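You operate a simulated robot arm through the tools that you are given. There is no shell and no other tool. Be economical: measure what you need, move in short steps, check, and stop when the job is done.

You run a simulated two-armed robot. Do the job below in one go: nothing can be reset, and whatever is moved stays where it is left.

TASK
On the top of the black cabinet, fold the checked cloth in half, so that its two long edges meet.

It is judged by the outcome, as a careful person would: the job done as asked, and still so three seconds after it is handed in. It fails if anything else is knocked over, pushed out of place, dropped, spilled or broken. Flat cloth is picked up by pressing the open fingertips on it (5 to 10 N) and closing them slowly along it; thin cloth reads only 2 to 8 mm in the jaws.

THE ROBOT
Two 7-joint arms with two-finger parallel grippers on one trunk, on a base that drives. Base frame: it is fixed to the floor where the robot stands at the start and does not move with it; the origin is under the middle of the robot, x ahead of it, y to its left, z up; the surface under the hand at the start is at about z = 0.8. Units: m, degrees, N and s.
The left shoulder is at the start at [0.11, 0.173, 1.082], the right one opposite. With the tool pointing down near the work surface each hand reaches from about 0.34 to 0.74 m from the robot's upright axis, wherever it stands, measured 20 degrees to its own side. Places, roughly: top of the black cabinet [0.5, -0.4, 0.8]. Payload 3.6 kg a hand.
The tool frame of a hand sits at the grasp point between the pads (the TCP): z along the fingers, y along the line on which they close. The tips reach 0.03 m beyond it. Largest opening 0.11 m; finger width 0.02, thickness 0.01; the body of the gripper, 0.048 by 0.112 m, starts 0.055 m behind the TCP.
Orientation is that of the tool frame in the base frame, as [roll, pitch, yaw] about the fixed x, y, z axes, in that order (R = Rz(yaw) Ry(pitch) Rx(roll)). With the fingers straight down and closing along the base's y, the tool's x points along the base's -x, its y along +y and its z along -z.

THE INTERFACE
- The arms move only by the tool move_arm. It takes "left_steps", "right_steps" or both (then of equal length, played together; a hand with none holds still); each is a list of rows, each a list of 3 entries, a list of its own where there are three numbers: the shift along the tool's x, y, z in units of 200 mm (1.0 is 200 mm), then the turn, a rotation vector about the tool's x, y, z in units of 180 degrees (1.0 is 180 degrees), then the opening in per cent of the stroke, from 0 (shut) to 100 (fully open). In form: [[[dx, dy, dz], [rx, ry, rz], gripper], ...]. A call has 1 to 8 rows; each row is the pose to reach, as a shift and turn from the pose commanded when the call began, along the tool's axes at that moment. A call with a number of a shift or a turn outside -1 to 1 is refused whole. A row lasts 0.2 s, in which the tool goes at most 0.05 m and 8.6 degrees; a call with a longer step from one row to the next is refused whole, and so is a gripper value outside its range. A pose out of reach is approached as far as the arm can. The call stops where the force on the tool passes 40 N (or 10 N more than at its start, if that is more) or the arm is blocked; 0.2 s more then pass. The fingers move at their own pace (about 0.153 m/s each) and stop on an object; they squeeze with about 20 N. The grip force told is the motor's: it shows also when the fingers shut on nothing. Time passes only in rows, and 0.2 s behind the last, so rows that repeat a pose let the fingers close. The reply holds the time, the measured pose of the TCP, the force on the tool along the base axes, the opening and the grip force, in the units named above and with some noise, with the torque about the TCP (base axes, N m) and any sound that the robot's microphone picked up.
- Cameras (640 x 400 px; columns grow to the right, rows downward): "scene" is now at [0.1944, -0.0322, 1.232]; the picture's right is [-0.44, -0.90, 0.00], its down [-0.77, 0.37, -0.53] and it looks along [0.47, -0.23, -0.85] (base axes); focal length 214 px, centre (320, 200). "left" rides on the left gripper at [0.072, -0.017, -0.103] in its tool frame; the picture's right is [0.23, 0.97, 0.00], its down [-0.76, 0.18, -0.62] and it looks along [-0.61, 0.14, 0.78] (tool axes); focal length 222 px, centre (320, 200). "right" rides on the right gripper at [0.072, 0.017, -0.103] in its tool frame; the picture's right is [-0.23, 0.97, 0.00], its down [-0.76, -0.18, -0.62] and it looks along [-0.61, -0.14, 0.78] (tool axes); focal length 222 px, centre (320, 200). There is no depth. A picture from a camera that has moved, and an enlarged one, comes with that camera's place and axes in the base frame and with its lens. The place of the scene camera against the robot may be out by one fixed shift of up to 0.012 m in any direction.
- camera(camera): a new picture of that camera. The clock stands still meanwhile.
- slide_trunk(by): slides the trunk up (or, below 0, down) by that many m; the arms and the scene camera ride with it, the base frame stays. It gives what a move gives, with no picture.
- steer(legs): drives the robot by 1 to 6 legs, each [ahead, left, turn to the left] in m, m and degrees, along the robot's own axes; the way and the turn of a leg run together, so that a leg with both is an arc; at most 1.5 m and 180 degrees a leg. The arms and the cameras ride along, it lands a little off, and it stops where it bumps. It gives what a move gives.
- turn_head(pan, tilt): turns the head with the scene camera to pan (to the left, within 86 degrees either way) and tilt (down, from -29 to 69), counted from straight ahead of the robot. It gives what a move gives.
- zoom(camera, box): a new picture of the part [left, top, right, bottom] of that camera's present view, enlarged. The clock stands still meanwhile.
- close_job(): hands the job in; it is judged then, once.

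Work in short steps. Places have to be worked out from the pictures, the camera data and where the tool is seen: move nearer, look again, correct. Check each grasp and each placing, and mend what went wrong. You have 120 turns and 108 pictures in all, those below and enlarged ones among them. Open the grippers and draw the arms clear of the work before you hand the job in, unless the task says otherwise; then end with one line.

The tools are called after "Request:" as name(argument=value, ...) on one line, values as JSON. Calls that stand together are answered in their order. move_arm: Moves the arms, as the interface text tells. Its arguments: {"type":"object","properties":{"left_steps":{"type":"array","items":{"type":"array"}},"right_steps":{"type":"array","items":{"type":"array"}}},"required":[]} The other tools are called the same way: slide_trunk (by) slides the trunk up or down; steer (legs) drives the base; turn_head (pan, tilt) turns the head that bears the scene camera; camera (camera) takes a picture; zoom (camera, box) takes an enlarged picture of a part of a camera's view; close_job () hands the job in.

At the start:

```text
time: 0.0
left_tcp_pos: [0.4752, 0.0045, 0.9514]
left_orientation: [-179.9, 0.0, -179.8]
left_force: [-0.8, 0.1, 0.0]
left_torque: [0.0, 0.02, -0.02]
left_gripper_width: 0.1099
left_finger_force: 0.1
right_tcp_pos: [0.4027, -0.4032, 1.0488]
right_orientation: [180.0, 0.1, -180.0]
right_force: [-0.4, 0.5, -0.5]
right_torque: [0.0, 0.02, -0.02]
right_gripper_width: 0.11
right_finger_force: 0.1
trunk travel left (down, up): [-0.2, 0.563]
robot x, y, heading: [-0.0025, -0.0038, 0.0]
head pan, tilt: [-25.8, 58.2]
```

scene: 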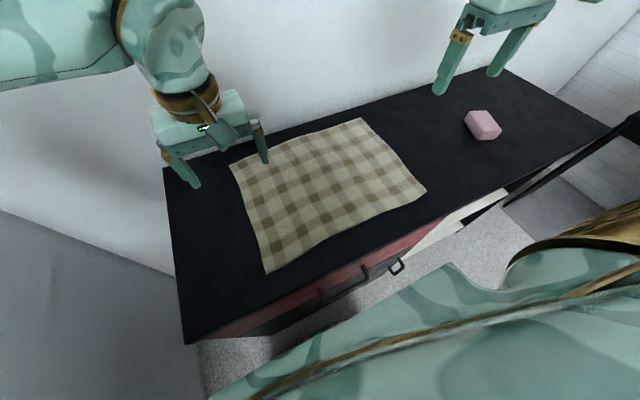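
right: 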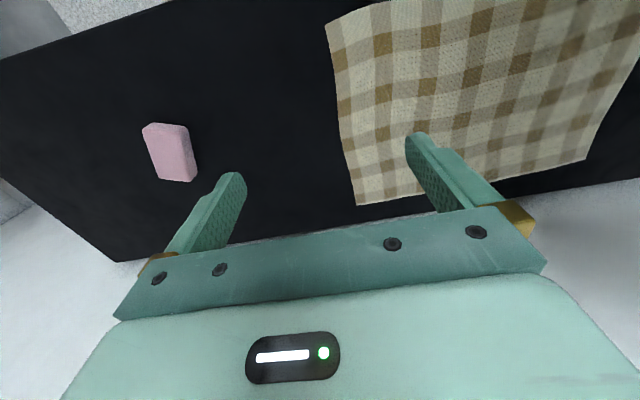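
left: 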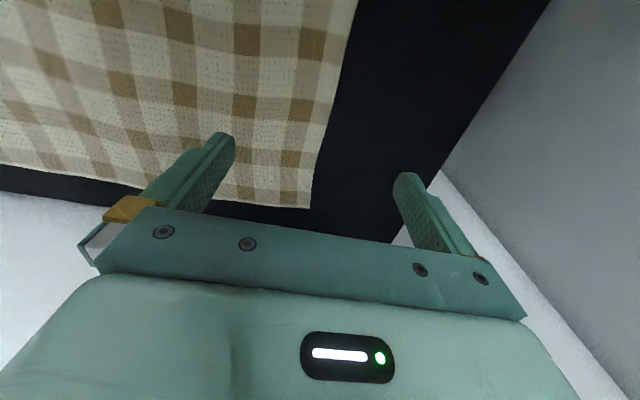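

The cloth's long edges run along y, at about x≈0.34 and x≈0.64, with y from about -0.39 to 0.02. I want to centre the robot on the cloth by driving about 0.19 m to the right, so I look first to see whether that way is free.

Request:
turn_head(pan=-70, tilt=45)

Request:
camera(camera="scene")

```text
time: 1.1
left_tcp_pos: [0.4763, 0.0045, 0.9503]
left_orientation: [-180.0, 0.0, 180.0]
left_force: [0.7, -0.1, 0.2]
left_torque: [0.02, -0.02, 0.03]
left_gripper_width: 0.11
left_finger_force: 0.0
right_tcp_pos: [0.4034, -0.4038, 1.0493]
right_orientation: [180.0, 0.1, -179.9]
right_force: [-0.3, 0.1, 0.4]
right_torque: [0.04, -0.03, -0.06]
right_gripper_width: 0.11
right_finger_force: 0.0
trunk travel left (down, up): [-0.2, 0.563]
robot x, y, heading: [0.003, 0.0002, 0.0]
head pan, tilt: [-70.0, 45.0]
```

```text
104 pictures are left
camera scene: at [0.1604, -0.0787, 1.2493], right [-0.94, -0.34, 0.0], down [-0.24, 0.66, -0.71], along [0.24, -0.66, -0.71], focal length 214 px, centre (320, 200)
```

scene: 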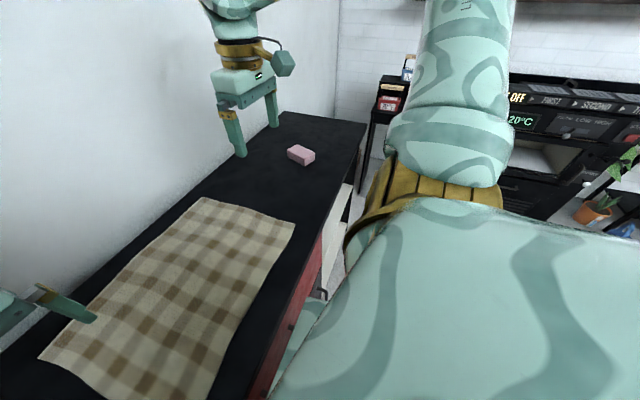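

The right side looks mostly free. I check the floor and the cabinet front ahead of the base.

Request:
turn_head(pan=-50, tilt=69)

Request:
camera(camera="scene")

```text
time: 2.0
left_tcp_pos: [0.4747, 0.0044, 0.9512]
left_orientation: [180.0, 0.1, -179.9]
left_force: [0.2, -0.2, -0.8]
left_torque: [-0.02, 0.01, -0.01]
left_gripper_width: 0.1099
left_finger_force: 0.1
right_tcp_pos: [0.4036, -0.4037, 1.0478]
right_orientation: [-179.9, 0.0, 180.0]
right_force: [0.1, -0.7, 0.0]
right_torque: [-0.01, 0.02, 0.01]
right_gripper_width: 0.1101
right_finger_force: 0.1
trunk travel left (down, up): [-0.2, 0.563]
robot x, y, heading: [0.0016, -0.0017, -0.1]
head pan, tilt: [-50.0, 68.8]
```

```text
103 pictures are left
camera scene: at [0.1685, -0.0452, 1.2205], right [-0.77, -0.64, 0.0], down [-0.6, 0.71, -0.36], along [0.23, -0.28, -0.93], focal length 214 px, centre (320, 200)
```

scene: 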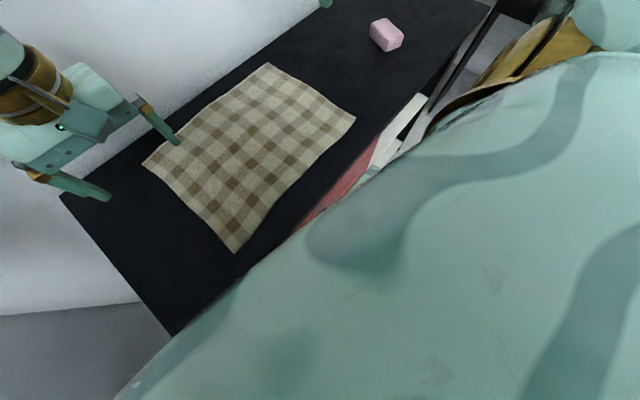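

Nothing protrudes in front of the cabinet. I drive back 0.02 m, then 0.19 m right, to centre on the cloth.

Request:
steer(legs=[[-0.02, 0, 0], [0, -0.19, 0]])

Request:
turn_head(pan=0, tilt=60)

Request:
camera(camera="scene")

Request:
camera(camera="left")

Request:
camera(camera="right")

```text
time: 3.9
left_tcp_pos: [0.4554, -0.1881, 0.952]
left_orientation: [179.9, 0.0, 179.9]
left_force: [1.5, -0.2, -1.2]
left_torque: [0.0, -0.03, -0.04]
left_gripper_width: 0.11
left_finger_force: 0.1
right_tcp_pos: [0.3826, -0.5941, 1.047]
right_orientation: [179.8, 0.0, 179.9]
right_force: [-0.5, -0.8, -0.1]
right_torque: [0.02, 0.0, 0.06]
right_gripper_width: 0.11
right_finger_force: 0.0
trunk travel left (down, up): [-0.2, 0.563]
robot x, y, heading: [-0.0225, -0.1942, -0.1]
head pan, tilt: [-50.0, 68.8]
```

```text
time: 5.1
left_tcp_pos: [0.4551, -0.1869, 0.9511]
left_orientation: [180.0, 0.0, -180.0]
left_force: [-0.8, -0.3, 0.5]
left_torque: [0.0, -0.06, 0.0]
left_gripper_width: 0.11
left_finger_force: 0.0
right_tcp_pos: [0.3828, -0.5936, 1.047]
right_orientation: [179.9, 0.0, 179.9]
right_force: [0.6, -0.9, 0.3]
right_torque: [0.0, 0.01, 0.0]
right_gripper_width: 0.1097
right_finger_force: 0.0
trunk travel left (down, up): [-0.2, 0.563]
robot x, y, heading: [-0.0214, -0.1871, 0.0]
head pan, tilt: [0.0, 60.0]
```

```text
102 pictures are left
camera scene: at [0.1791, -0.1929, 1.2298], right [0.0, -1.0, 0.0], down [-0.87, 0.0, -0.5], along [0.5, 0.0, -0.87], focal length 214 px, centre (320, 200)
```

scene: 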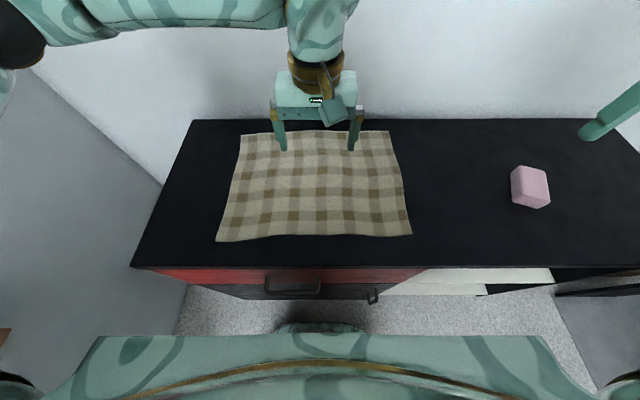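

```text
101 pictures are left
camera left: at [0.3824, -0.2036, 1.055], right [-0.23, 0.97, 0.0], down [0.76, 0.18, 0.62], along [0.61, 0.14, -0.78], focal length 222 px, centre (320, 200)
```

left: 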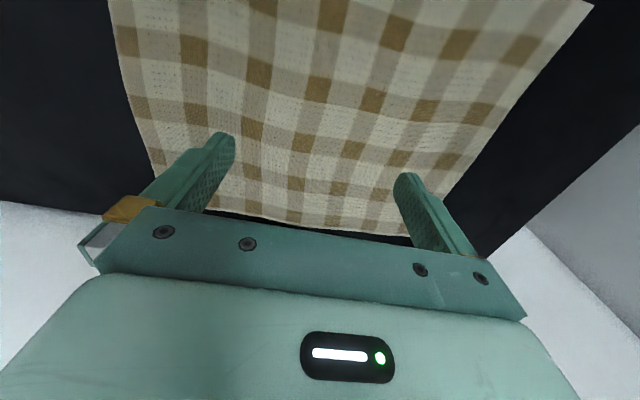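

```text
100 pictures are left
camera right: at [0.3092, -0.5776, 1.1513], right [0.23, 0.97, 0.0], down [0.76, -0.18, 0.62], along [0.61, -0.14, -0.78], focal length 222 px, centre (320, 200)
```

right: 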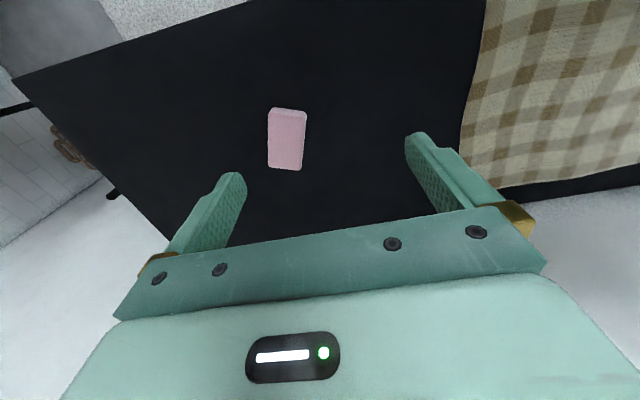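

The camera now faces the cloth squarely. Its far corners are at about (0.637, 0.028) and (0.652, -0.388), its near ones at (0.326, 0.023) and (0.341, -0.387). I'll fold the far edge towards the robot, and bring both hands to hover near the far corners with the fingers tilted slightly forward.

Request:
move_arm(left_steps=[[[-0.118, 0.13, 0.05], [0, -0.012, 0], 45], [[-0.236, 0.26, 0.1], [0, -0.024, 0], 45], [[-0.354, 0.39, 0.15], [0, -0.036, 0], 45], [[-0.471, 0.52, 0.2], [0, -0.048, 0], 45], [[-0.589, 0.65, 0.25], [0, -0.06, 0], 45], [[-0.707, 0.78, 0.3], [0, -0.072, 0], 45], [[-0.825, 0.91, 0.355], [0, -0.083, 0], 45]], right_steps=[[[-0.136, 0.136, 0.07], [0, -0.012, 0], 45], [[-0.271, 0.271, 0.14], [0, -0.024, 0], 45], [[-0.407, 0.407, 0.21], [0, -0.036, 0], 45], [[-0.543, 0.543, 0.28], [0, -0.048, 0], 45], [[-0.679, 0.679, 0.35], [0, -0.06, 0], 45], [[-0.814, 0.814, 0.42], [0, -0.072, 0], 45], [[-0.95, 0.95, 0.5], [0, -0.083, 0], 45]])

Request:
camera(camera="scene")

Request:
camera(camera="left")

Request:
camera(camera="right")

```text
time: 6.7
left_tcp_pos: [0.6206, -0.0047, 0.8804]
left_orientation: [179.9, 14.9, 179.9]
left_force: [0.5, 0.1, 0.2]
left_torque: [0.02, 0.08, 0.03]
left_gripper_width: 0.0496
left_finger_force: 0.0
right_tcp_pos: [0.5735, -0.4048, 0.9487]
right_orientation: [179.9, 14.9, 179.9]
right_force: [1.2, -0.2, -0.3]
right_torque: [-0.03, 0.01, 0.01]
right_gripper_width: 0.0495
right_finger_force: 0.2
trunk travel left (down, up): [-0.2, 0.563]
robot x, y, heading: [-0.0204, -0.1883, -0.0]
head pan, tilt: [0.0, 60.0]
```

```text
99 pictures are left
camera scene: at [0.1808, -0.1922, 1.2295], right [0.0, -1.0, 0.0], down [-0.87, 0.0, -0.5], along [0.5, 0.0, -0.87], focal length 214 px, centre (320, 200)
```

scene: 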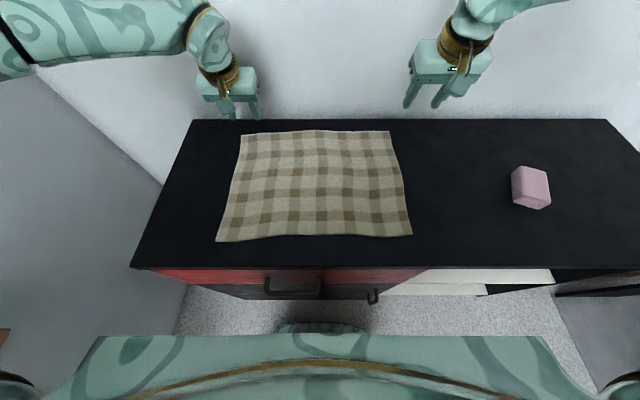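

```text
98 pictures are left
camera left: at [0.5233, -0.021, 0.9615], right [-0.22, 0.97, -0.06], down [0.58, 0.18, 0.8], along [0.79, 0.14, -0.6], focal length 222 px, centre (320, 200)
```

left: 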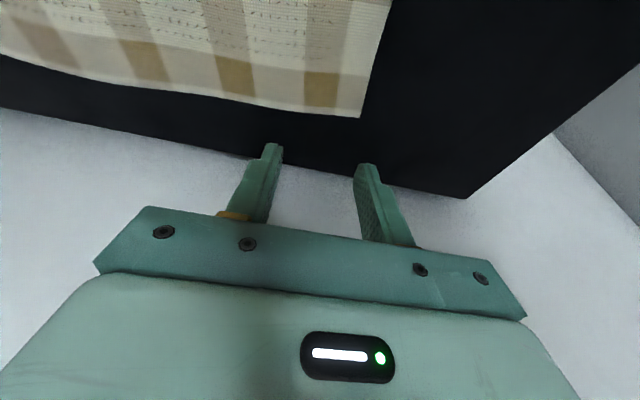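

```text
97 pictures are left
camera right: at [0.4763, -0.3885, 1.0287], right [0.22, 0.97, 0.06], down [0.58, -0.18, 0.8], along [0.79, -0.14, -0.6], focal length 222 px, centre (320, 200)
```

right: 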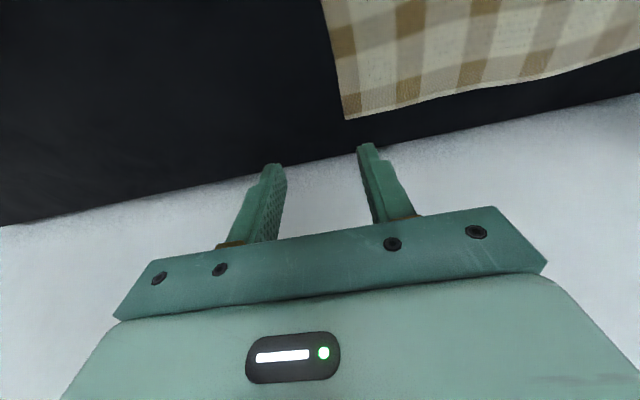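

By the wrist cameras the far edge is at x≈0.62 on the left and x≈0.637 on the right, with corners at y≈0.023 and -0.38. I come down to about 1.5 cm above the cloth there, fingers 40 mm open.

Request:
move_arm(left_steps=[[[0.022, -0.013, 0.04], [0, 0, 0], 38], [[0.044, -0.026, 0.08], [0, 0, 0], 38], [[0.066, -0.039, 0.12], [0, 0, 0], 38], [[0.087, -0.052, 0.158], [0, 0, 0], 38]], right_steps=[[[-0.031, 0.081, 0.143], [0, 0, 0], 38], [[-0.062, 0.162, 0.286], [0, 0, 0], 38], [[-0.093, 0.243, 0.429], [0, 0, 0], 38], [[-0.124, 0.324, 0.572], [0, 0, 0], 38]])

Request:
camera(camera="left")

Request:
camera(camera="right")

Request:
zoom(camera="scene", box=[200, 60, 440, 210])

```text
time: 7.7
left_tcp_pos: [0.6106, -0.0142, 0.8452]
left_orientation: [-179.9, 15.0, 180.0]
left_force: [0.1, 0.7, -0.2]
left_torque: [-0.03, 0.0, -0.02]
left_gripper_width: 0.042
left_finger_force: 0.0
right_tcp_pos: [0.6009, -0.3706, 0.8594]
right_orientation: [179.9, 14.9, 179.9]
right_force: [0.1, -0.7, 0.1]
right_torque: [-0.02, 0.03, 0.07]
right_gripper_width: 0.0419
right_finger_force: 0.0
right hand out of reach, approached as far as the arm can: row 3, 4
trunk travel left (down, up): [-0.2, 0.563]
robot x, y, heading: [-0.0227, -0.1863, 0.1]
head pan, tilt: [0.0, 60.0]
```

```text
96 pictures are left
camera left: at [0.5139, -0.0315, 0.9268], right [-0.22, 0.97, -0.06], down [0.58, 0.18, 0.8], along [0.79, 0.14, -0.6], focal length 222 px, centre (320, 200)
```

left: 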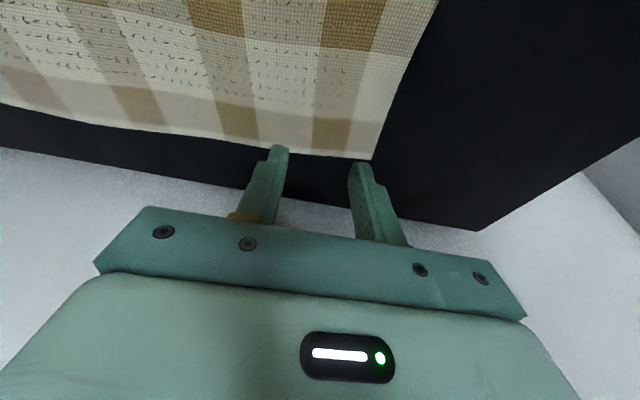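

```text
95 pictures are left
camera right: at [0.5023, -0.3552, 0.9403], right [0.22, 0.97, 0.06], down [0.57, -0.18, 0.8], along [0.79, -0.14, -0.6], focal length 222 px, centre (320, 200)
```

right: 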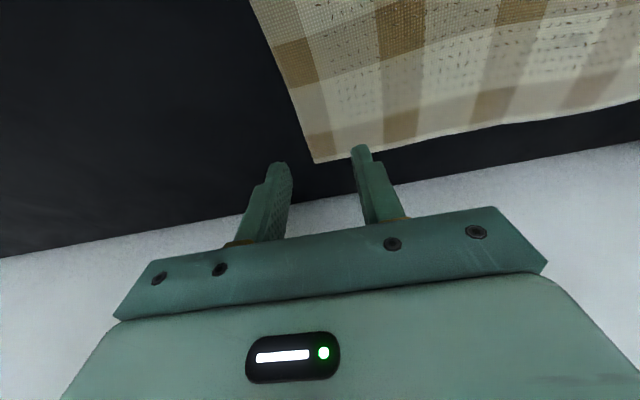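

```text
2.67 times, centred on (320, 135) of scene
camera zoom: at [0.1796, -0.1927, 1.2298], right [0.0, -1.0, 0.0], down [-0.87, 0.0, -0.5], along [0.5, 0.0, -0.87], focal length 572 px, centre (320, 373)
```

zoom: 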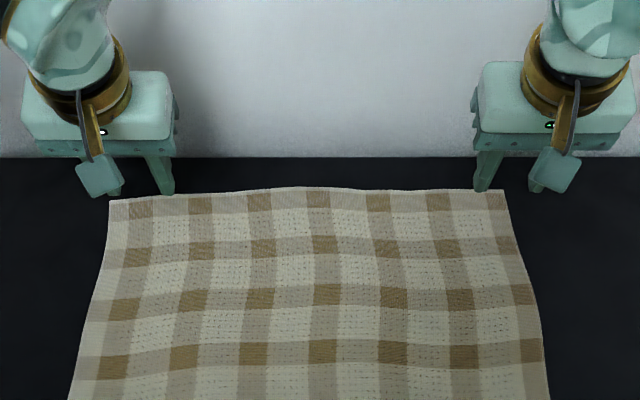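

The right arm stopped short at (0.601, -0.371), out of reach. I drive forward 0.03 m, nearly back to the original distance, then try again.

Request:
steer(legs=[[0.03, 0, 0]])

Request:
camera(camera="right")

```text
time: 8.5
left_tcp_pos: [0.6416, -0.0146, 0.8446]
left_orientation: [180.0, 14.7, -180.0]
left_force: [0.2, 0.1, -0.5]
left_torque: [-0.02, 0.03, -0.02]
left_gripper_width: 0.0417
left_finger_force: 0.0
right_tcp_pos: [0.6312, -0.3711, 0.8581]
right_orientation: [179.9, 14.8, 179.9]
right_force: [0.9, 0.1, -1.1]
right_torque: [-0.01, 0.06, 0.0]
right_gripper_width: 0.042
right_finger_force: 0.1
trunk travel left (down, up): [-0.2, 0.563]
robot x, y, heading: [0.0093, -0.1927, -0.1]
head pan, tilt: [0.0, 60.0]
```

```text
93 pictures are left
camera right: at [0.5332, -0.3548, 0.9396], right [0.22, 0.97, 0.06], down [0.58, -0.18, 0.8], along [0.79, -0.14, -0.6], focal length 222 px, centre (320, 200)
```

right: 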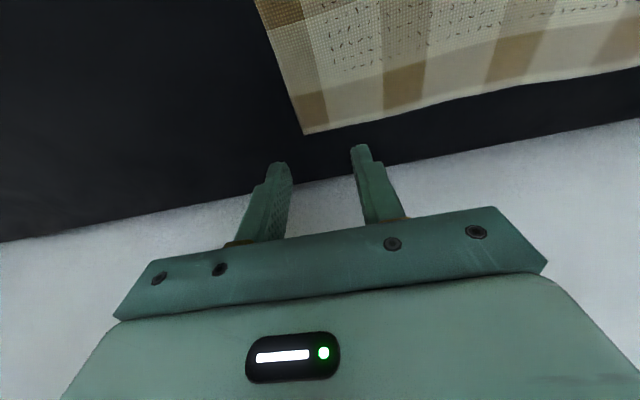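

The right corner is confirmed at (0.632, -0.380), with the surface at z≈0.80. I reposition both hands over their grasp points, still above the cloth.

Request:
move_arm(left_steps=[[[0.07, 0, -0.02], [0, 0, 0], 38], [[0.145, 0, -0.039], [0, 0, 0], 38]], right_steps=[[[0.018, 0.078, 0.029], [0, 0, 0], 38], [[0.036, 0.155, 0.058], [0, 0, 0], 38]])

Request:
camera(camera="left")

Request:
camera(camera="right")

```text
time: 9.1
left_tcp_pos: [0.6104, -0.0141, 0.8471]
left_orientation: [180.0, 14.9, 179.9]
left_force: [0.5, 0.0, 0.4]
left_torque: [0.03, 0.03, 0.01]
left_gripper_width: 0.0419
left_finger_force: 0.0
right_tcp_pos: [0.6138, -0.3598, 0.8541]
right_orientation: [179.8, 15.0, 179.9]
right_force: [-0.3, 0.3, 0.2]
right_torque: [-0.03, 0.0, 0.02]
right_gripper_width: 0.0418
right_finger_force: 0.0
right hand out of reach, approached as far as the arm can: row 1, 2
trunk travel left (down, up): [-0.2, 0.563]
robot x, y, heading: [0.0071, -0.1915, -0.2]
head pan, tilt: [0.0, 60.0]
```

```text
92 pictures are left
camera left: at [0.5129, -0.0303, 0.9275], right [-0.22, 0.97, -0.06], down [0.58, 0.18, 0.8], along [0.79, 0.14, -0.6], focal length 222 px, centre (320, 200)
```

left: 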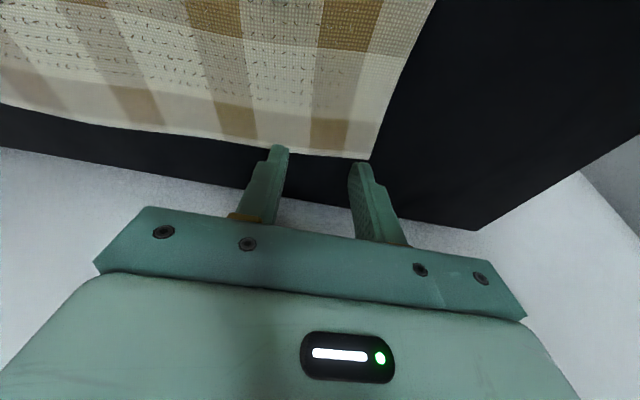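

```text
91 pictures are left
camera right: at [0.516, -0.3439, 0.9343], right [0.22, 0.97, 0.06], down [0.57, -0.18, 0.8], along [0.79, -0.14, -0.6], focal length 222 px, centre (320, 200)
```

right: 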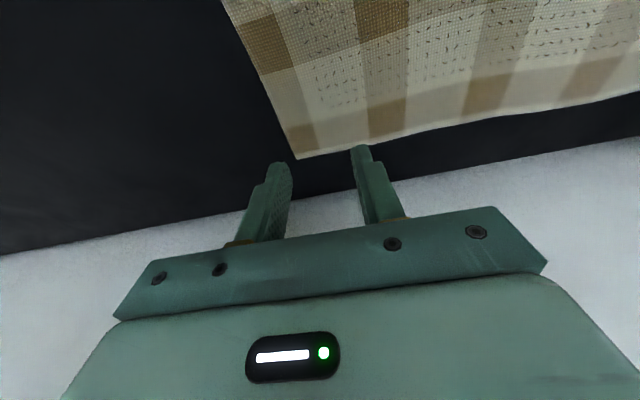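

The right arm hits a joint limit in this posture. I back it up a little and let its yaw relax about 15° counter-clockwise seen from above, which should suit the forearm's line.

Request:
move_arm(right_steps=[[[0, 0, -0.1], [0, 0, -0.04], 38], [[0, 0, -0.1], [0, 0, -0.083], 38], [[0, 0.08, -0.1], [0, 0, -0.083], 38]])

```text
time: 9.9
left_tcp_pos: [0.6094, -0.0131, 0.8461]
left_orientation: [180.0, 14.8, 179.9]
left_force: [-0.5, 0.8, -0.4]
left_torque: [0.0, 0.02, 0.01]
left_gripper_width: 0.0419
left_finger_force: 0.1
right_tcp_pos: [0.6053, -0.3474, 0.8734]
right_orientation: [-176.1, 14.5, -164.5]
right_force: [0.3, -0.3, -0.3]
right_torque: [0.02, -0.02, -0.01]
right_gripper_width: 0.0419
right_finger_force: 0.1
right hand out of reach, approached as far as the arm can: row 3
trunk travel left (down, up): [-0.2, 0.563]
robot x, y, heading: [0.0088, -0.1917, -0.1]
head pan, tilt: [0.0, 60.0]
```

Request:
move_arm(right_steps=[[[-0.081, -0.022, 0.074], [0, 0, 0], 38], [[-0.081, -0.022, 0.074], [0, 0, 0], 38]])

```text
time: 10.5
left_tcp_pos: [0.6106, -0.0128, 0.8452]
left_orientation: [180.0, 14.8, -179.9]
left_force: [-0.8, -0.7, -0.1]
left_torque: [0.03, -0.02, -0.01]
left_gripper_width: 0.0417
left_finger_force: 0.0
right_tcp_pos: [0.6179, -0.3569, 0.8673]
right_orientation: [-176.1, 14.5, -164.5]
right_force: [-0.4, -0.2, 0.5]
right_torque: [-0.01, 0.01, -0.02]
right_gripper_width: 0.042
right_finger_force: 0.1
right hand out of reach, approached as far as the arm can: row 1, 2
trunk travel left (down, up): [-0.2, 0.563]
robot x, y, heading: [0.0145, -0.1932, -0.2]
head pan, tilt: [0.0, 60.0]
```

The limit persists and looks orientation-dependent. I test a vertical tool on the right hand, raised slightly.

Request:
move_arm(right_steps=[[[0, 0, -0.05], [0, 0.04, 0.04], 38], [[0, 0, -0.05], [0, 0.08, 0.08], 38], [[-0.08, 0.05, -0.05], [0, 0.08, 0.08], 38], [[-0.08, 0.05, -0.05], [0, 0.08, 0.08], 38]])

Request:
camera(camera="scene")

```text
refused: row 1 steps farther than a row can; nothing moved
```

```text
90 pictures are left
camera scene: at [0.2089, -0.1924, 1.2299], right [0.0, -1.0, 0.0], down [-0.87, 0.0, -0.5], along [0.5, 0.0, -0.87], focal length 214 px, centre (320, 200)
```

scene: 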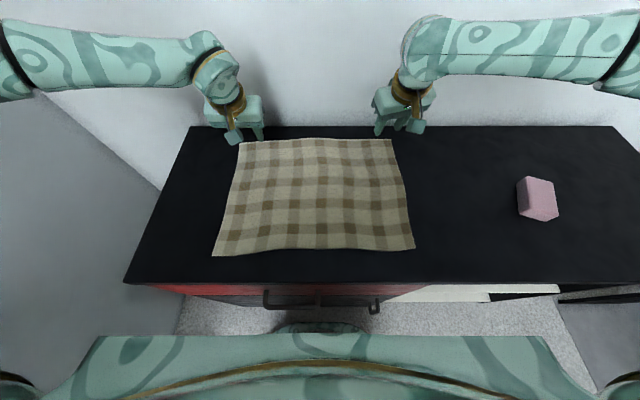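

Request:
move_arm(right_steps=[[[0, 0, -0.05], [0, 0.04, 0], 38], [[0, 0, -0.05], [0, 0.08, 0], 38], [[-0.08, 0.05, -0.05], [0, 0.08, 0], 38], [[-0.08, 0.05, -0.05], [0, 0.08, 0], 38]])

```text
time: 11.5
left_tcp_pos: [0.6108, -0.0133, 0.8458]
left_orientation: [180.0, 14.9, -179.9]
left_force: [-0.4, 0.2, 0.9]
left_torque: [0.01, 0.01, -0.03]
left_gripper_width: 0.0418
left_finger_force: 0.0
right_tcp_pos: [0.5927, -0.3823, 0.8853]
right_orientation: [-176.3, 0.1, -165.4]
right_force: [-0.8, -0.5, -0.4]
right_torque: [0.01, -0.01, 0.01]
right_gripper_width: 0.0415
right_finger_force: 0.0
right hand out of reach, approached as far as the arm can: row 1, 2, 3, 4
trunk travel left (down, up): [-0.2, 0.563]
robot x, y, heading: [0.0119, -0.192, -0.1]
head pan, tilt: [0.0, 60.0]
```

A vertical tool makes it worse, so this is a posture limit rather than plain extension. I try a different trunk height: trunk up 0.1 m, then lower the right hand and see.

Request:
slide_trunk(by=0.1)

Request:
move_arm(right_steps=[[[0, 0, 0], [0, -0.04, 0.04], 38], [[0, 0, 0.1], [0, -0.08, 0.08], 38], [[0, 0, 0.3], [0, -0.08, 0.08], 38], [[-0.1, 0.1, 0.4], [0, -0.08, 0.08], 38], [[-0.15, 0.15, 0.4], [0, -0.08, 0.08], 38], [[-0.15, 0.15, 0.4], [0, -0.08, 0.08], 38]])

```text
time: 12.9
left_tcp_pos: [0.6112, -0.0133, 0.9437]
left_orientation: [180.0, 14.9, 180.0]
left_force: [0.6, 0.1, 0.7]
left_torque: [-0.01, 0.02, 0.0]
left_gripper_width: 0.0419
left_finger_force: 0.1
right_tcp_pos: [0.5741, -0.3835, 1.0374]
right_orientation: [-174.8, 5.8, -165.5]
right_force: [0.2, -1.5, -0.8]
right_torque: [-0.05, 0.01, 0.02]
right_gripper_width: 0.0419
right_finger_force: 0.0
trunk travel left (down, up): [-0.3, 0.463]
robot x, y, heading: [0.0122, -0.1884, -0.2]
head pan, tilt: [0.0, 60.0]
```

```text
refused: row 1 steps farther than a row can; nothing moved
```

The commanded pose evidently keeps the unreached target, so my later corrections were aimed too far. I command the right hand back to a safely reachable pose to re-synchronise.

Request:
move_arm(right_steps=[[[0.125, -0.096, 0], [0, 0, 0.02], 38], [[0.25, -0.192, 0], [0, 0, 0.04], 38], [[0.375, -0.288, 0], [0, 0, 0.06], 38], [[0.5, -0.383, 0], [0, 0, 0.083], 38], [[0.5, -0.383, 0], [0, 0, 0.083], 38]])

```text
time: 14.1
left_tcp_pos: [0.6102, -0.0137, 0.9452]
left_orientation: [180.0, 14.9, 179.9]
left_force: [0.9, -0.3, -0.3]
left_torque: [0.0, 0.0, 0.03]
left_gripper_width: 0.0419
left_finger_force: 0.0
right_tcp_pos: [0.4952, -0.4825, 1.0347]
right_orientation: [-176.5, 7.0, 179.5]
right_force: [-0.2, 0.1, 0.0]
right_torque: [0.0, -0.03, 0.02]
right_gripper_width: 0.0417
right_finger_force: 0.1
trunk travel left (down, up): [-0.3, 0.463]
robot x, y, heading: [0.012, -0.1939, -0.1]
head pan, tilt: [0.0, 60.0]
```

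Re-synchronised. I lower the trunk back, bring the right hand over its area and restore the 15° tilt.

Request:
slide_trunk(by=-0.1)

Request:
move_arm(right_steps=[[[-0.1, 0.1, 0.05], [0.004, -0.009, 0], 38], [[-0.2, 0.2, 0.1], [0.008, -0.018, 0], 38], [[-0.3, 0.3, 0.15], [0.012, -0.027, 0], 38], [[-0.4, 0.4, 0.2], [0.016, -0.036, 0], 38], [[-0.5, 0.5, 0.238], [0.0194, -0.044, 0], 38], [[-0.5, 0.5, 0.238], [0.0194, -0.044, 0], 38]])

```text
time: 15.4
left_tcp_pos: [0.6106, -0.0145, 0.8468]
left_orientation: [180.0, 15.0, 180.0]
left_force: [-0.4, 0.2, -0.1]
left_torque: [0.02, -0.02, -0.02]
left_gripper_width: 0.0419
left_finger_force: 0.1
right_tcp_pos: [0.4934, -0.4817, 0.9352]
right_orientation: [-176.5, 7.2, 179.5]
right_force: [0.7, -0.2, -0.3]
right_torque: [-0.05, -0.02, 0.0]
right_gripper_width: 0.0417
right_finger_force: 0.0
trunk travel left (down, up): [-0.2, 0.563]
robot x, y, heading: [0.0112, -0.1881, -0.3]
head pan, tilt: [0.0, 60.0]
```

```text
time: 16.8
left_tcp_pos: [0.6095, -0.0138, 0.8458]
left_orientation: [180.0, 14.9, 180.0]
left_force: [0.4, 0.5, -0.3]
left_torque: [0.0, 0.0, -0.02]
left_gripper_width: 0.0417
left_finger_force: 0.0
right_tcp_pos: [0.6006, -0.385, 0.892]
right_orientation: [-173.0, 14.9, -179.8]
right_force: [0.7, 0.5, 0.0]
right_torque: [0.0, 0.0, 0.0]
right_gripper_width: 0.0418
right_finger_force: 0.0
trunk travel left (down, up): [-0.2, 0.563]
robot x, y, heading: [0.0087, -0.1923, -0.0]
head pan, tilt: [0.0, 60.0]
```

Request:
move_arm(right_steps=[[[-0.013, 0.067, 0.08], [-0.013, 0, 0], 38], [[-0.026, 0.133, 0.16], [-0.026, 0, 0], 38], [[-0.04, 0.2, 0.238], [-0.039, 0, 0], 38], [[-0.04, 0.2, 0.238], [-0.039, 0, 0], 38]])

Request:
camera(camera="right")

```text
time: 17.8
left_tcp_pos: [0.6099, -0.0143, 0.846]
left_orientation: [-179.9, 14.9, 180.0]
left_force: [-0.1, 0.8, -0.1]
left_torque: [0.03, -0.04, 0.01]
left_gripper_width: 0.0418
left_finger_force: 0.1
right_tcp_pos: [0.6158, -0.364, 0.849]
right_orientation: [-180.0, 14.9, -179.8]
right_force: [-0.4, -0.6, 0.5]
right_torque: [0.01, 0.01, -0.02]
right_gripper_width: 0.0418
right_finger_force: 0.1
right hand out of reach, approached as far as the arm can: row 2, 3, 4
trunk travel left (down, up): [-0.2, 0.563]
robot x, y, heading: [0.0105, -0.187, -0.1]
head pan, tilt: [0.0, 60.0]
```

```text
89 pictures are left
camera right: at [0.5183, -0.3478, 0.9296], right [0.21, 0.97, 0.06], down [0.58, -0.17, 0.8], along [0.79, -0.14, -0.6], focal length 222 px, centre (320, 200)
```

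right: 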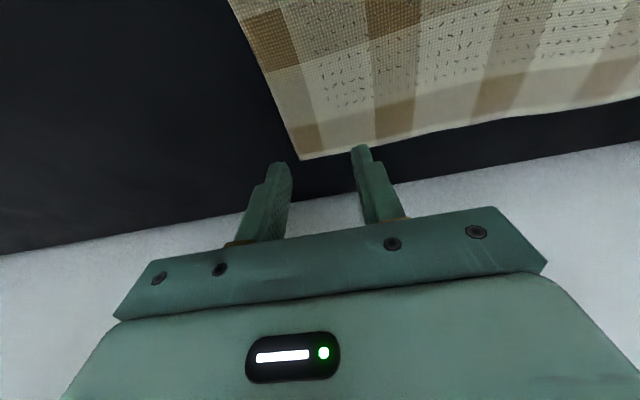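

The limit is real: inward reach shrinks as the hand goes farther out. Moving the robot forward 0.02 m and left 0.01 m, tilting a little more and grasping nearer the corners should bring both within reach.

Request:
steer(legs=[[0.02, 0.01, 0]])

Request:
move_arm(left_steps=[[[0.04, 0.01, -0.026], [0, -0.02, 0], 22], [[0.079, 0.02, -0.052], [0, -0.039, 0], 22], [[0.079, 0.02, -0.052], [0, -0.039, 0], 22]], right_steps=[[[0.036, -0.06, -0.02], [0, -0.02, 0], 22], [[0.072, -0.115, -0.04], [0, -0.039, 0], 22], [[0.072, -0.115, -0.04], [0, -0.039, 0], 22]])

Request:
camera(camera="left")

Request:
camera(camera="right")

```text
time: 18.7
left_tcp_pos: [0.622, -0.0093, 0.8461]
left_orientation: [180.0, 14.9, 179.6]
left_force: [-0.9, -0.8, 0.9]
left_torque: [0.01, -0.03, -0.01]
left_gripper_width: 0.0421
left_finger_force: 0.0
right_tcp_pos: [0.6261, -0.3597, 0.85]
right_orientation: [180.0, 15.0, 180.0]
right_force: [-0.7, 0.0, -0.1]
right_torque: [0.01, -0.05, 0.0]
right_gripper_width: 0.0421
right_finger_force: 0.1
trunk travel left (down, up): [-0.2, 0.563]
robot x, y, heading: [0.0246, -0.1867, -0.6]
head pan, tilt: [0.0, 60.0]
stopped in leg 1: the robot was blocked; the commanded pose is now the measured one
```

```text
time: 19.5
left_tcp_pos: [0.605, -0.0043, 0.8517]
left_orientation: [-179.9, 21.8, 179.7]
left_force: [-0.2, -0.2, 0.1]
left_torque: [-0.02, 0.01, 0.0]
left_gripper_width: 0.0238
left_finger_force: 0.0
right_tcp_pos: [0.6109, -0.3838, 0.8517]
right_orientation: [-179.9, 22.0, 179.9]
right_force: [-0.3, 0.9, -0.1]
right_torque: [0.0, -0.01, -0.02]
right_gripper_width: 0.024
right_finger_force: 0.1
trunk travel left (down, up): [-0.2, 0.563]
robot x, y, heading: [0.0242, -0.1808, -0.4]
head pan, tilt: [0.0, 60.0]
```

```text
88 pictures are left
camera left: at [0.4981, -0.0219, 0.9205], right [-0.21, 0.97, -0.08], down [0.47, 0.17, 0.86], along [0.86, 0.14, -0.5], focal length 222 px, centre (320, 200)
```

left: 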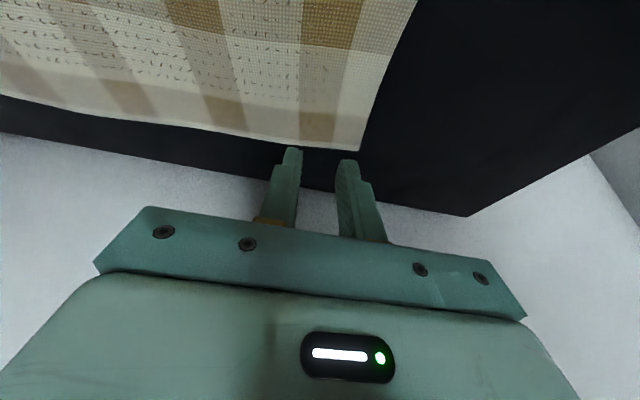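

```text
87 pictures are left
camera right: at [0.5038, -0.367, 0.9206], right [0.21, 0.97, 0.08], down [0.47, -0.18, 0.86], along [0.86, -0.14, -0.5], focal length 222 px, centre (320, 200)
```

right: 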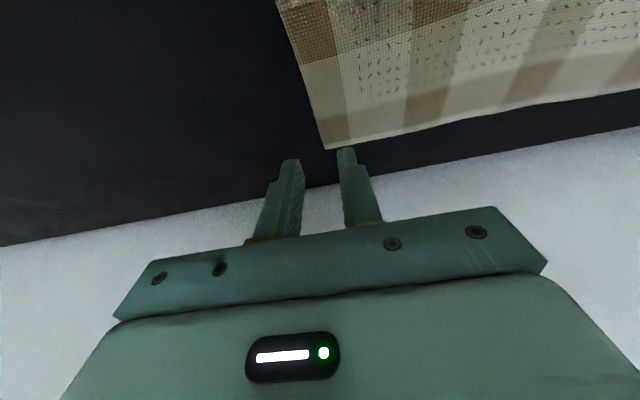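

The robot touched the cabinet but the cloth has not moved: its corners are still at (0.62, 0.024) and (0.636, -0.38). Both hands are now in reach and synced, so I bring them to just above the grasp points.

Request:
move_arm(left_steps=[[[0.007, 0.015, 0.024], [0, 0, 0], 22], [[0.014, 0.03, 0.048], [0, 0, 0], 22], [[0.014, 0.03, 0.048], [0, 0, 0], 22]], right_steps=[[[-0.016, 0.065, 0.034], [0, 0, 0], 22], [[-0.032, 0.13, 0.067], [0, 0, 0], 22], [[-0.032, 0.13, 0.067], [0, 0, 0], 22]])

```text
time: 20.3
left_tcp_pos: [0.6047, 0.0001, 0.8402]
left_orientation: [180.0, 21.8, 179.7]
left_force: [0.1, 0.1, -0.2]
left_torque: [0.0, 0.0, 0.0]
left_gripper_width: 0.0242
left_finger_force: 0.1
right_tcp_pos: [0.6214, -0.3564, 0.8428]
right_orientation: [-179.9, 22.0, 179.9]
right_force: [-0.1, 0.2, 0.6]
right_torque: [-0.01, 0.0, -0.01]
right_gripper_width: 0.0243
right_finger_force: 0.0
trunk travel left (down, up): [-0.2, 0.563]
robot x, y, heading: [0.0218, -0.1817, -0.5]
head pan, tilt: [0.0, 60.0]
```

Both hands are within reach with TCPs at z≈0.841; contact is expected near 0.832. I lower them straight down 6 mm, then feel for the surface.

Request:
move_arm(left_steps=[[[0.006, 0, 0.014], [0, 0, 0], 22], [[0.011, 0, 0.028], [0, 0, 0], 22]], right_steps=[[[0.007, 0, 0.017], [0, 0, 0], 22], [[0.014, 0, 0.034], [0, 0, 0], 22]])

Request:
move_arm(left_steps=[[[0.004, 0, 0.009], [0, 0, 0], 22]], right_steps=[[[0.004, 0, 0.009], [0, 0, 0], 22]])

```text
time: 20.9
left_tcp_pos: [0.6057, 0.0001, 0.8358]
left_orientation: [-180.0, 21.8, 179.8]
left_force: [-0.4, -0.3, 0.7]
left_torque: [-0.02, -0.03, 0.03]
left_gripper_width: 0.0242
left_finger_force: 0.0
right_tcp_pos: [0.621, -0.3547, 0.8357]
right_orientation: [180.0, 22.1, -179.9]
right_force: [-0.1, 0.2, 1.6]
right_torque: [-0.01, 0.02, 0.02]
right_gripper_width: 0.0243
right_finger_force: 0.0
trunk travel left (down, up): [-0.2, 0.563]
robot x, y, heading: [0.0203, -0.1862, -0.1]
head pan, tilt: [0.0, 60.0]
```

```text
time: 21.3
left_tcp_pos: [0.6051, 0.0005, 0.8353]
left_orientation: [-180.0, 22.0, 179.7]
left_force: [2.0, 0.1, 3.5]
left_torque: [0.0, -0.03, 0.02]
left_gripper_width: 0.0242
left_finger_force: 0.0
right_tcp_pos: [0.6208, -0.3554, 0.8343]
right_orientation: [180.0, 22.1, -180.0]
right_force: [-2.2, -0.3, 7.2]
right_torque: [0.02, 0.07, -0.01]
right_gripper_width: 0.0244
right_finger_force: 0.0
trunk travel left (down, up): [-0.2, 0.563]
robot x, y, heading: [0.0208, -0.1864, -0.1]
head pan, tilt: [0.0, 60.0]
```

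Contact: the left reads 3.5 N and the right 7 N. I press the left a bit more and check the wrist views.

Request:
move_arm(left_steps=[[[0.002, 0, 0.006], [0, 0, 0], 22]])

Request:
zoom(camera="left", box=[200, 80, 440, 230])

Request:
zoom(camera="right", box=[200, 80, 440, 230])

```text
time: 21.7
left_tcp_pos: [0.6043, -0.0003, 0.8348]
left_orientation: [-180.0, 22.1, 179.7]
left_force: [-0.6, -0.7, 9.3]
left_torque: [-0.08, 0.01, 0.02]
left_gripper_width: 0.0244
left_finger_force: 0.1
right_tcp_pos: [0.6201, -0.3563, 0.8344]
right_orientation: [180.0, 22.2, -180.0]
right_force: [2.0, 1.1, 7.7]
right_torque: [0.04, -0.06, -0.02]
right_gripper_width: 0.0243
right_finger_force: 0.0
trunk travel left (down, up): [-0.2, 0.563]
robot x, y, heading: [0.021, -0.1815, 0.1]
head pan, tilt: [0.0, 60.0]
```

```text
2.67 times, centred on (320, 155) of left
camera zoom: at [0.4992, -0.0164, 0.9032], right [-0.21, 0.97, -0.09], down [0.47, 0.18, 0.86], along [0.86, 0.14, -0.5], focal length 592 px, centre (320, 320)
```

zoom: 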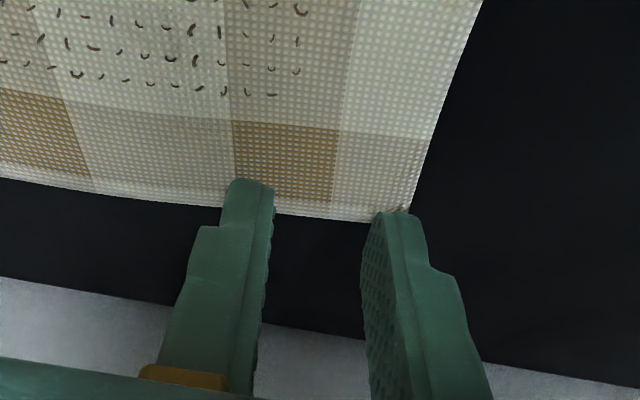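

```text
2.67 times, centred on (320, 155) of right
camera zoom: at [0.5137, -0.34, 0.9028], right [0.21, 0.97, 0.09], down [0.47, -0.18, 0.86], along [0.86, -0.14, -0.5], focal length 592 px, centre (320, 320)
```

zoom: 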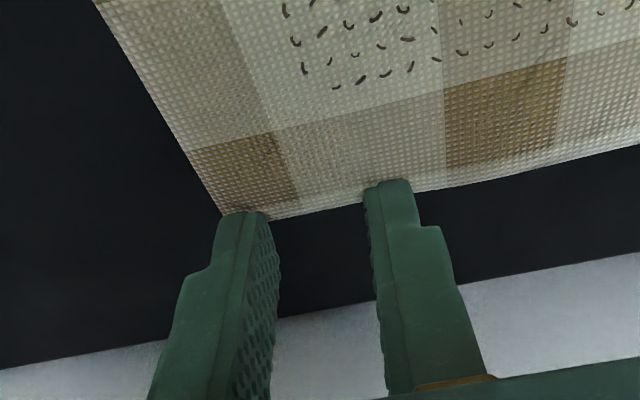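

Both hands overlap the cloth edge by only about 6 mm. I lift slightly, move 7 mm deeper in and 4 mm inward, and press again.

Request:
move_arm(left_steps=[[[-0.009, 0, -0.023], [0, 0, 0], 22], [[0.023, -0.02, -0.036], [0, 0, 0], 22], [[0.03, -0.02, -0.017], [0, 0, 0], 22], [[0.0325, -0.02, -0.012], [0, 0, 0], 22]], right_steps=[[[-0.009, 0, -0.023], [0, 0, 0], 22], [[0.023, 0.02, -0.036], [0, 0, 0], 22], [[0.03, 0.02, -0.017], [0, 0, 0], 22], [[0.0325, 0.02, -0.012], [0, 0, 0], 22]])

Request:
zoom(camera="left", box=[200, 80, 440, 230])

Request:
zoom(camera="right", box=[200, 80, 440, 230])

```text
time: 22.7
left_tcp_pos: [0.5987, -0.0036, 0.8345]
left_orientation: [180.0, 22.0, 179.6]
left_force: [1.2, 1.6, 10.2]
left_torque: [-0.02, -0.04, -0.03]
left_gripper_width: 0.024
left_finger_force: 0.1
right_tcp_pos: [0.6142, -0.3539, 0.8354]
right_orientation: [-180.0, 22.2, -180.0]
right_force: [1.5, 0.2, 5.5]
right_torque: [0.0, -0.06, -0.04]
right_gripper_width: 0.0244
right_finger_force: 0.0
trunk travel left (down, up): [-0.2, 0.563]
robot x, y, heading: [0.0196, -0.1813, -0.5]
head pan, tilt: [0.0, 60.0]
```

```text
2.67 times, centred on (320, 155) of left
camera zoom: at [0.4929, -0.0202, 0.903], right [-0.21, 0.97, -0.09], down [0.47, 0.18, 0.86], along [0.86, 0.14, -0.5], focal length 592 px, centre (320, 320)
```

zoom: 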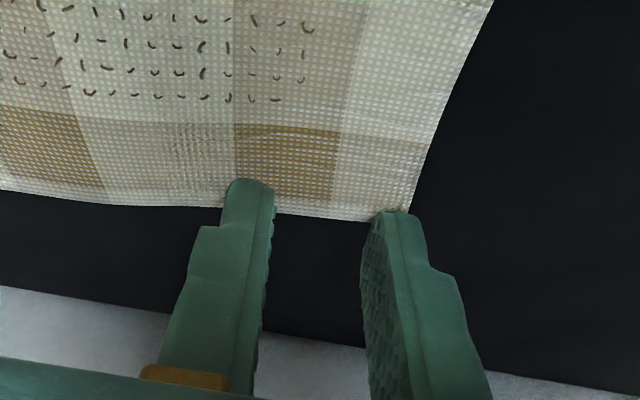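

```text
2.67 times, centred on (320, 155) of right
camera zoom: at [0.5071, -0.3364, 0.903], right [0.21, 0.97, 0.09], down [0.47, -0.18, 0.86], along [0.86, -0.14, -0.5], focal length 592 px, centre (320, 320)
```

zoom: 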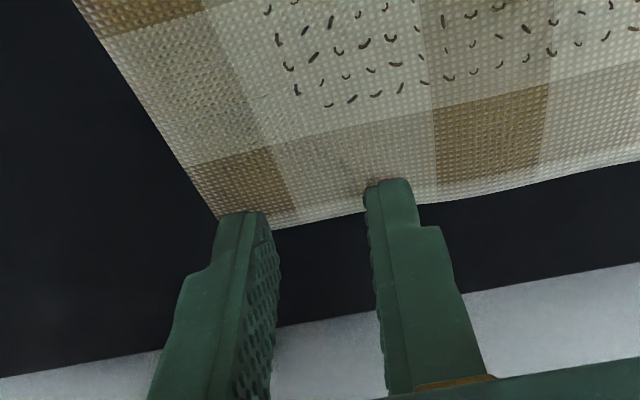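

The left fingertips dragged the cloth slightly instead of stepping over it. I lift higher and re-place both hands a few mm deeper and inward.

Request:
move_arm(left_steps=[[[-0.028, 0, -0.07], [0, 0, 0], 22], [[0.004, -0.025, -0.08], [0, 0, 0], 22], [[0.018, -0.025, -0.047], [0, 0, 0], 22], [[0.033, -0.025, -0.012], [0, 0, 0], 22]], right_steps=[[[-0.028, 0, -0.07], [0, 0, 0], 22], [[-0.005, 0.025, -0.08], [0, 0, 0], 22], [[0.008, 0.025, -0.043], [0, 0, 0], 22], [[0.023, 0.025, -0.004], [0, 0, 0], 22]])

Request:
zoom(camera="left", box=[200, 80, 440, 230])

Request:
zoom(camera="right", box=[200, 80, 440, 230])

```text
time: 23.7
left_tcp_pos: [0.5915, -0.0088, 0.8343]
left_orientation: [180.0, 22.3, 179.8]
left_force: [-0.5, 2.9, 14.4]
left_torque: [-0.08, 0.0, 0.02]
left_gripper_width: 0.0236
left_finger_force: 0.1
right_tcp_pos: [0.6084, -0.3472, 0.8362]
right_orientation: [180.0, 22.2, -180.0]
right_force: [0.0, 0.0, 6.9]
right_torque: [-0.05, -0.01, -0.04]
right_gripper_width: 0.0239
right_finger_force: 0.2
trunk travel left (down, up): [-0.2, 0.563]
robot x, y, heading: [0.0251, -0.183, -0.2]
head pan, tilt: [0.0, 60.0]
```

```text
2.67 times, centred on (320, 155) of left
camera zoom: at [0.4854, -0.0249, 0.9031], right [-0.21, 0.97, -0.09], down [0.47, 0.18, 0.87], along [0.86, 0.14, -0.49], focal length 592 px, centre (320, 320)
```

zoom: 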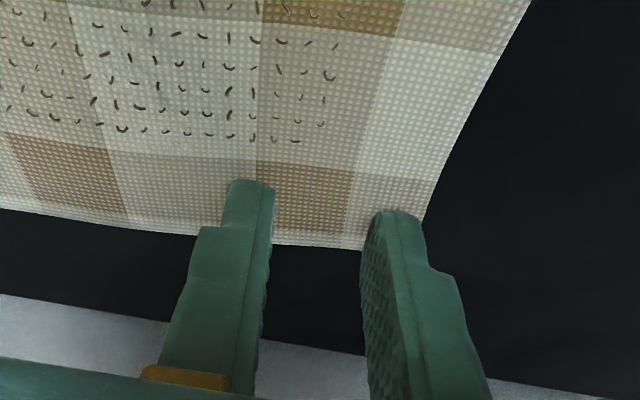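

```text
2.67 times, centred on (320, 155) of right
camera zoom: at [0.5022, -0.3312, 0.9029], right [0.21, 0.97, 0.09], down [0.47, -0.18, 0.86], along [0.86, -0.14, -0.49], focal length 592 px, centre (320, 320)
```

zoom: 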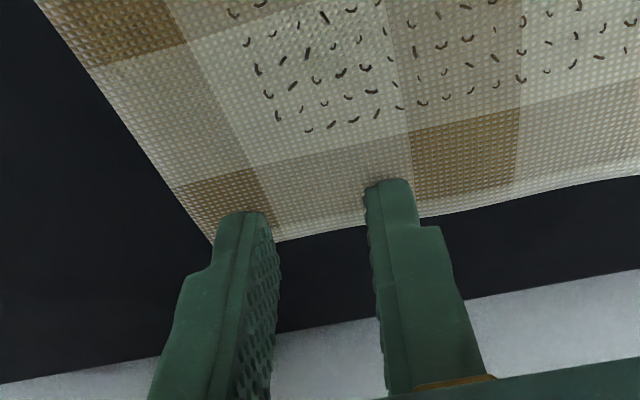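

Both hands now sit about 1 cm inside the edge, with both fingers on the cloth. I close slowly, easing the left pressure a little.

Request:
move_arm(left_steps=[[[-0.002, 0, -0.004], [0, 0, 0], 19], [[-0.002, 0, -0.004], [0, 0, 0], 16], [[-0.002, 0, -0.004], [0, 0, 0], 13], [[-0.002, 0, -0.004], [0, 0, 0], 10], [[-0.002, 0, -0.004], [0, 0, 0], 7], [[-0.002, 0, -0.004], [0, 0, 0], 4], [[-0.002, 0, -0.004], [0, 0, 0], 0], [[-0.002, 0, -0.004], [0, 0, 0], 0]], right_steps=[[[0, 0, 0], [0, 0, 0], 19], [[0, 0, 0], [0, 0, 0], 16], [[0, 0, 0], [0, 0, 0], 13], [[0, 0, 0], [0, 0, 0], 10], [[0, 0, 0], [0, 0, 0], 7], [[0, 0, 0], [0, 0, 0], 4], [[0, 0, 0], [0, 0, 0], 0], [[0, 0, 0], [0, 0, 0], 0]])

Request:
zoom(camera="left", box=[200, 80, 440, 230])

Request:
zoom(camera="right", box=[200, 80, 440, 230])

```text
time: 25.5
left_tcp_pos: [0.5903, -0.0092, 0.8344]
left_orientation: [180.0, 22.2, 179.7]
left_force: [0.6, -3.1, 19.0]
left_torque: [-0.12, -0.1, 0.01]
left_gripper_width: 0.0
left_finger_force: 20.4
right_tcp_pos: [0.6074, -0.3486, 0.8344]
right_orientation: [-179.9, 22.1, -180.0]
right_force: [0.6, 1.9, 11.6]
right_torque: [0.1, -0.03, 0.0]
right_gripper_width: 0.0
right_finger_force: 20.2
trunk travel left (down, up): [-0.2, 0.563]
robot x, y, heading: [0.0242, -0.1834, -0.2]
head pan, tilt: [0.0, 60.0]
```

```text
2.67 times, centred on (320, 155) of left
camera zoom: at [0.484, -0.0251, 0.903], right [-0.21, 0.97, -0.09], down [0.47, 0.17, 0.86], along [0.86, 0.14, -0.5], focal length 592 px, centre (320, 320)
```

zoom: 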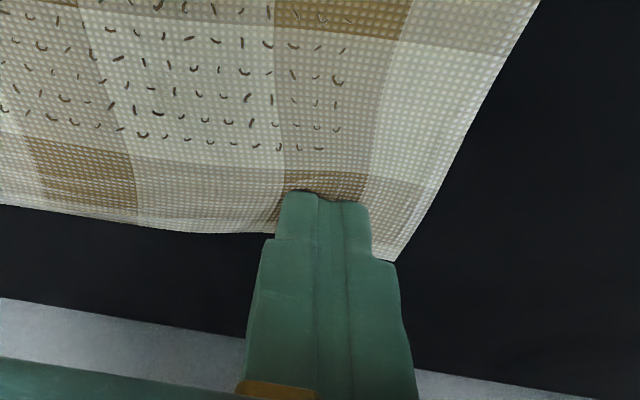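

```text
2.67 times, centred on (320, 155) of right
camera zoom: at [0.5012, -0.3314, 0.9024], right [0.21, 0.97, 0.09], down [0.47, -0.18, 0.86], along [0.86, -0.14, -0.5], focal length 592 px, centre (320, 320)
```

zoom: 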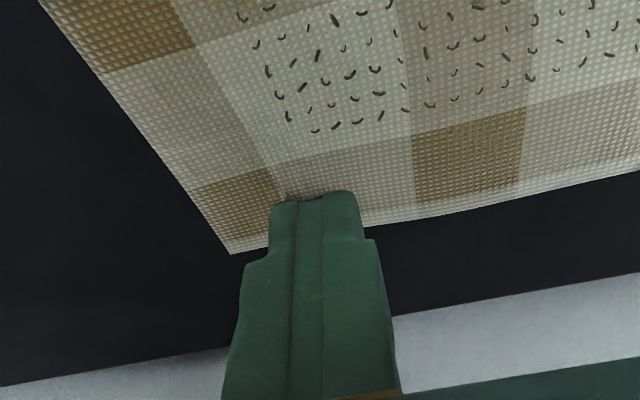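

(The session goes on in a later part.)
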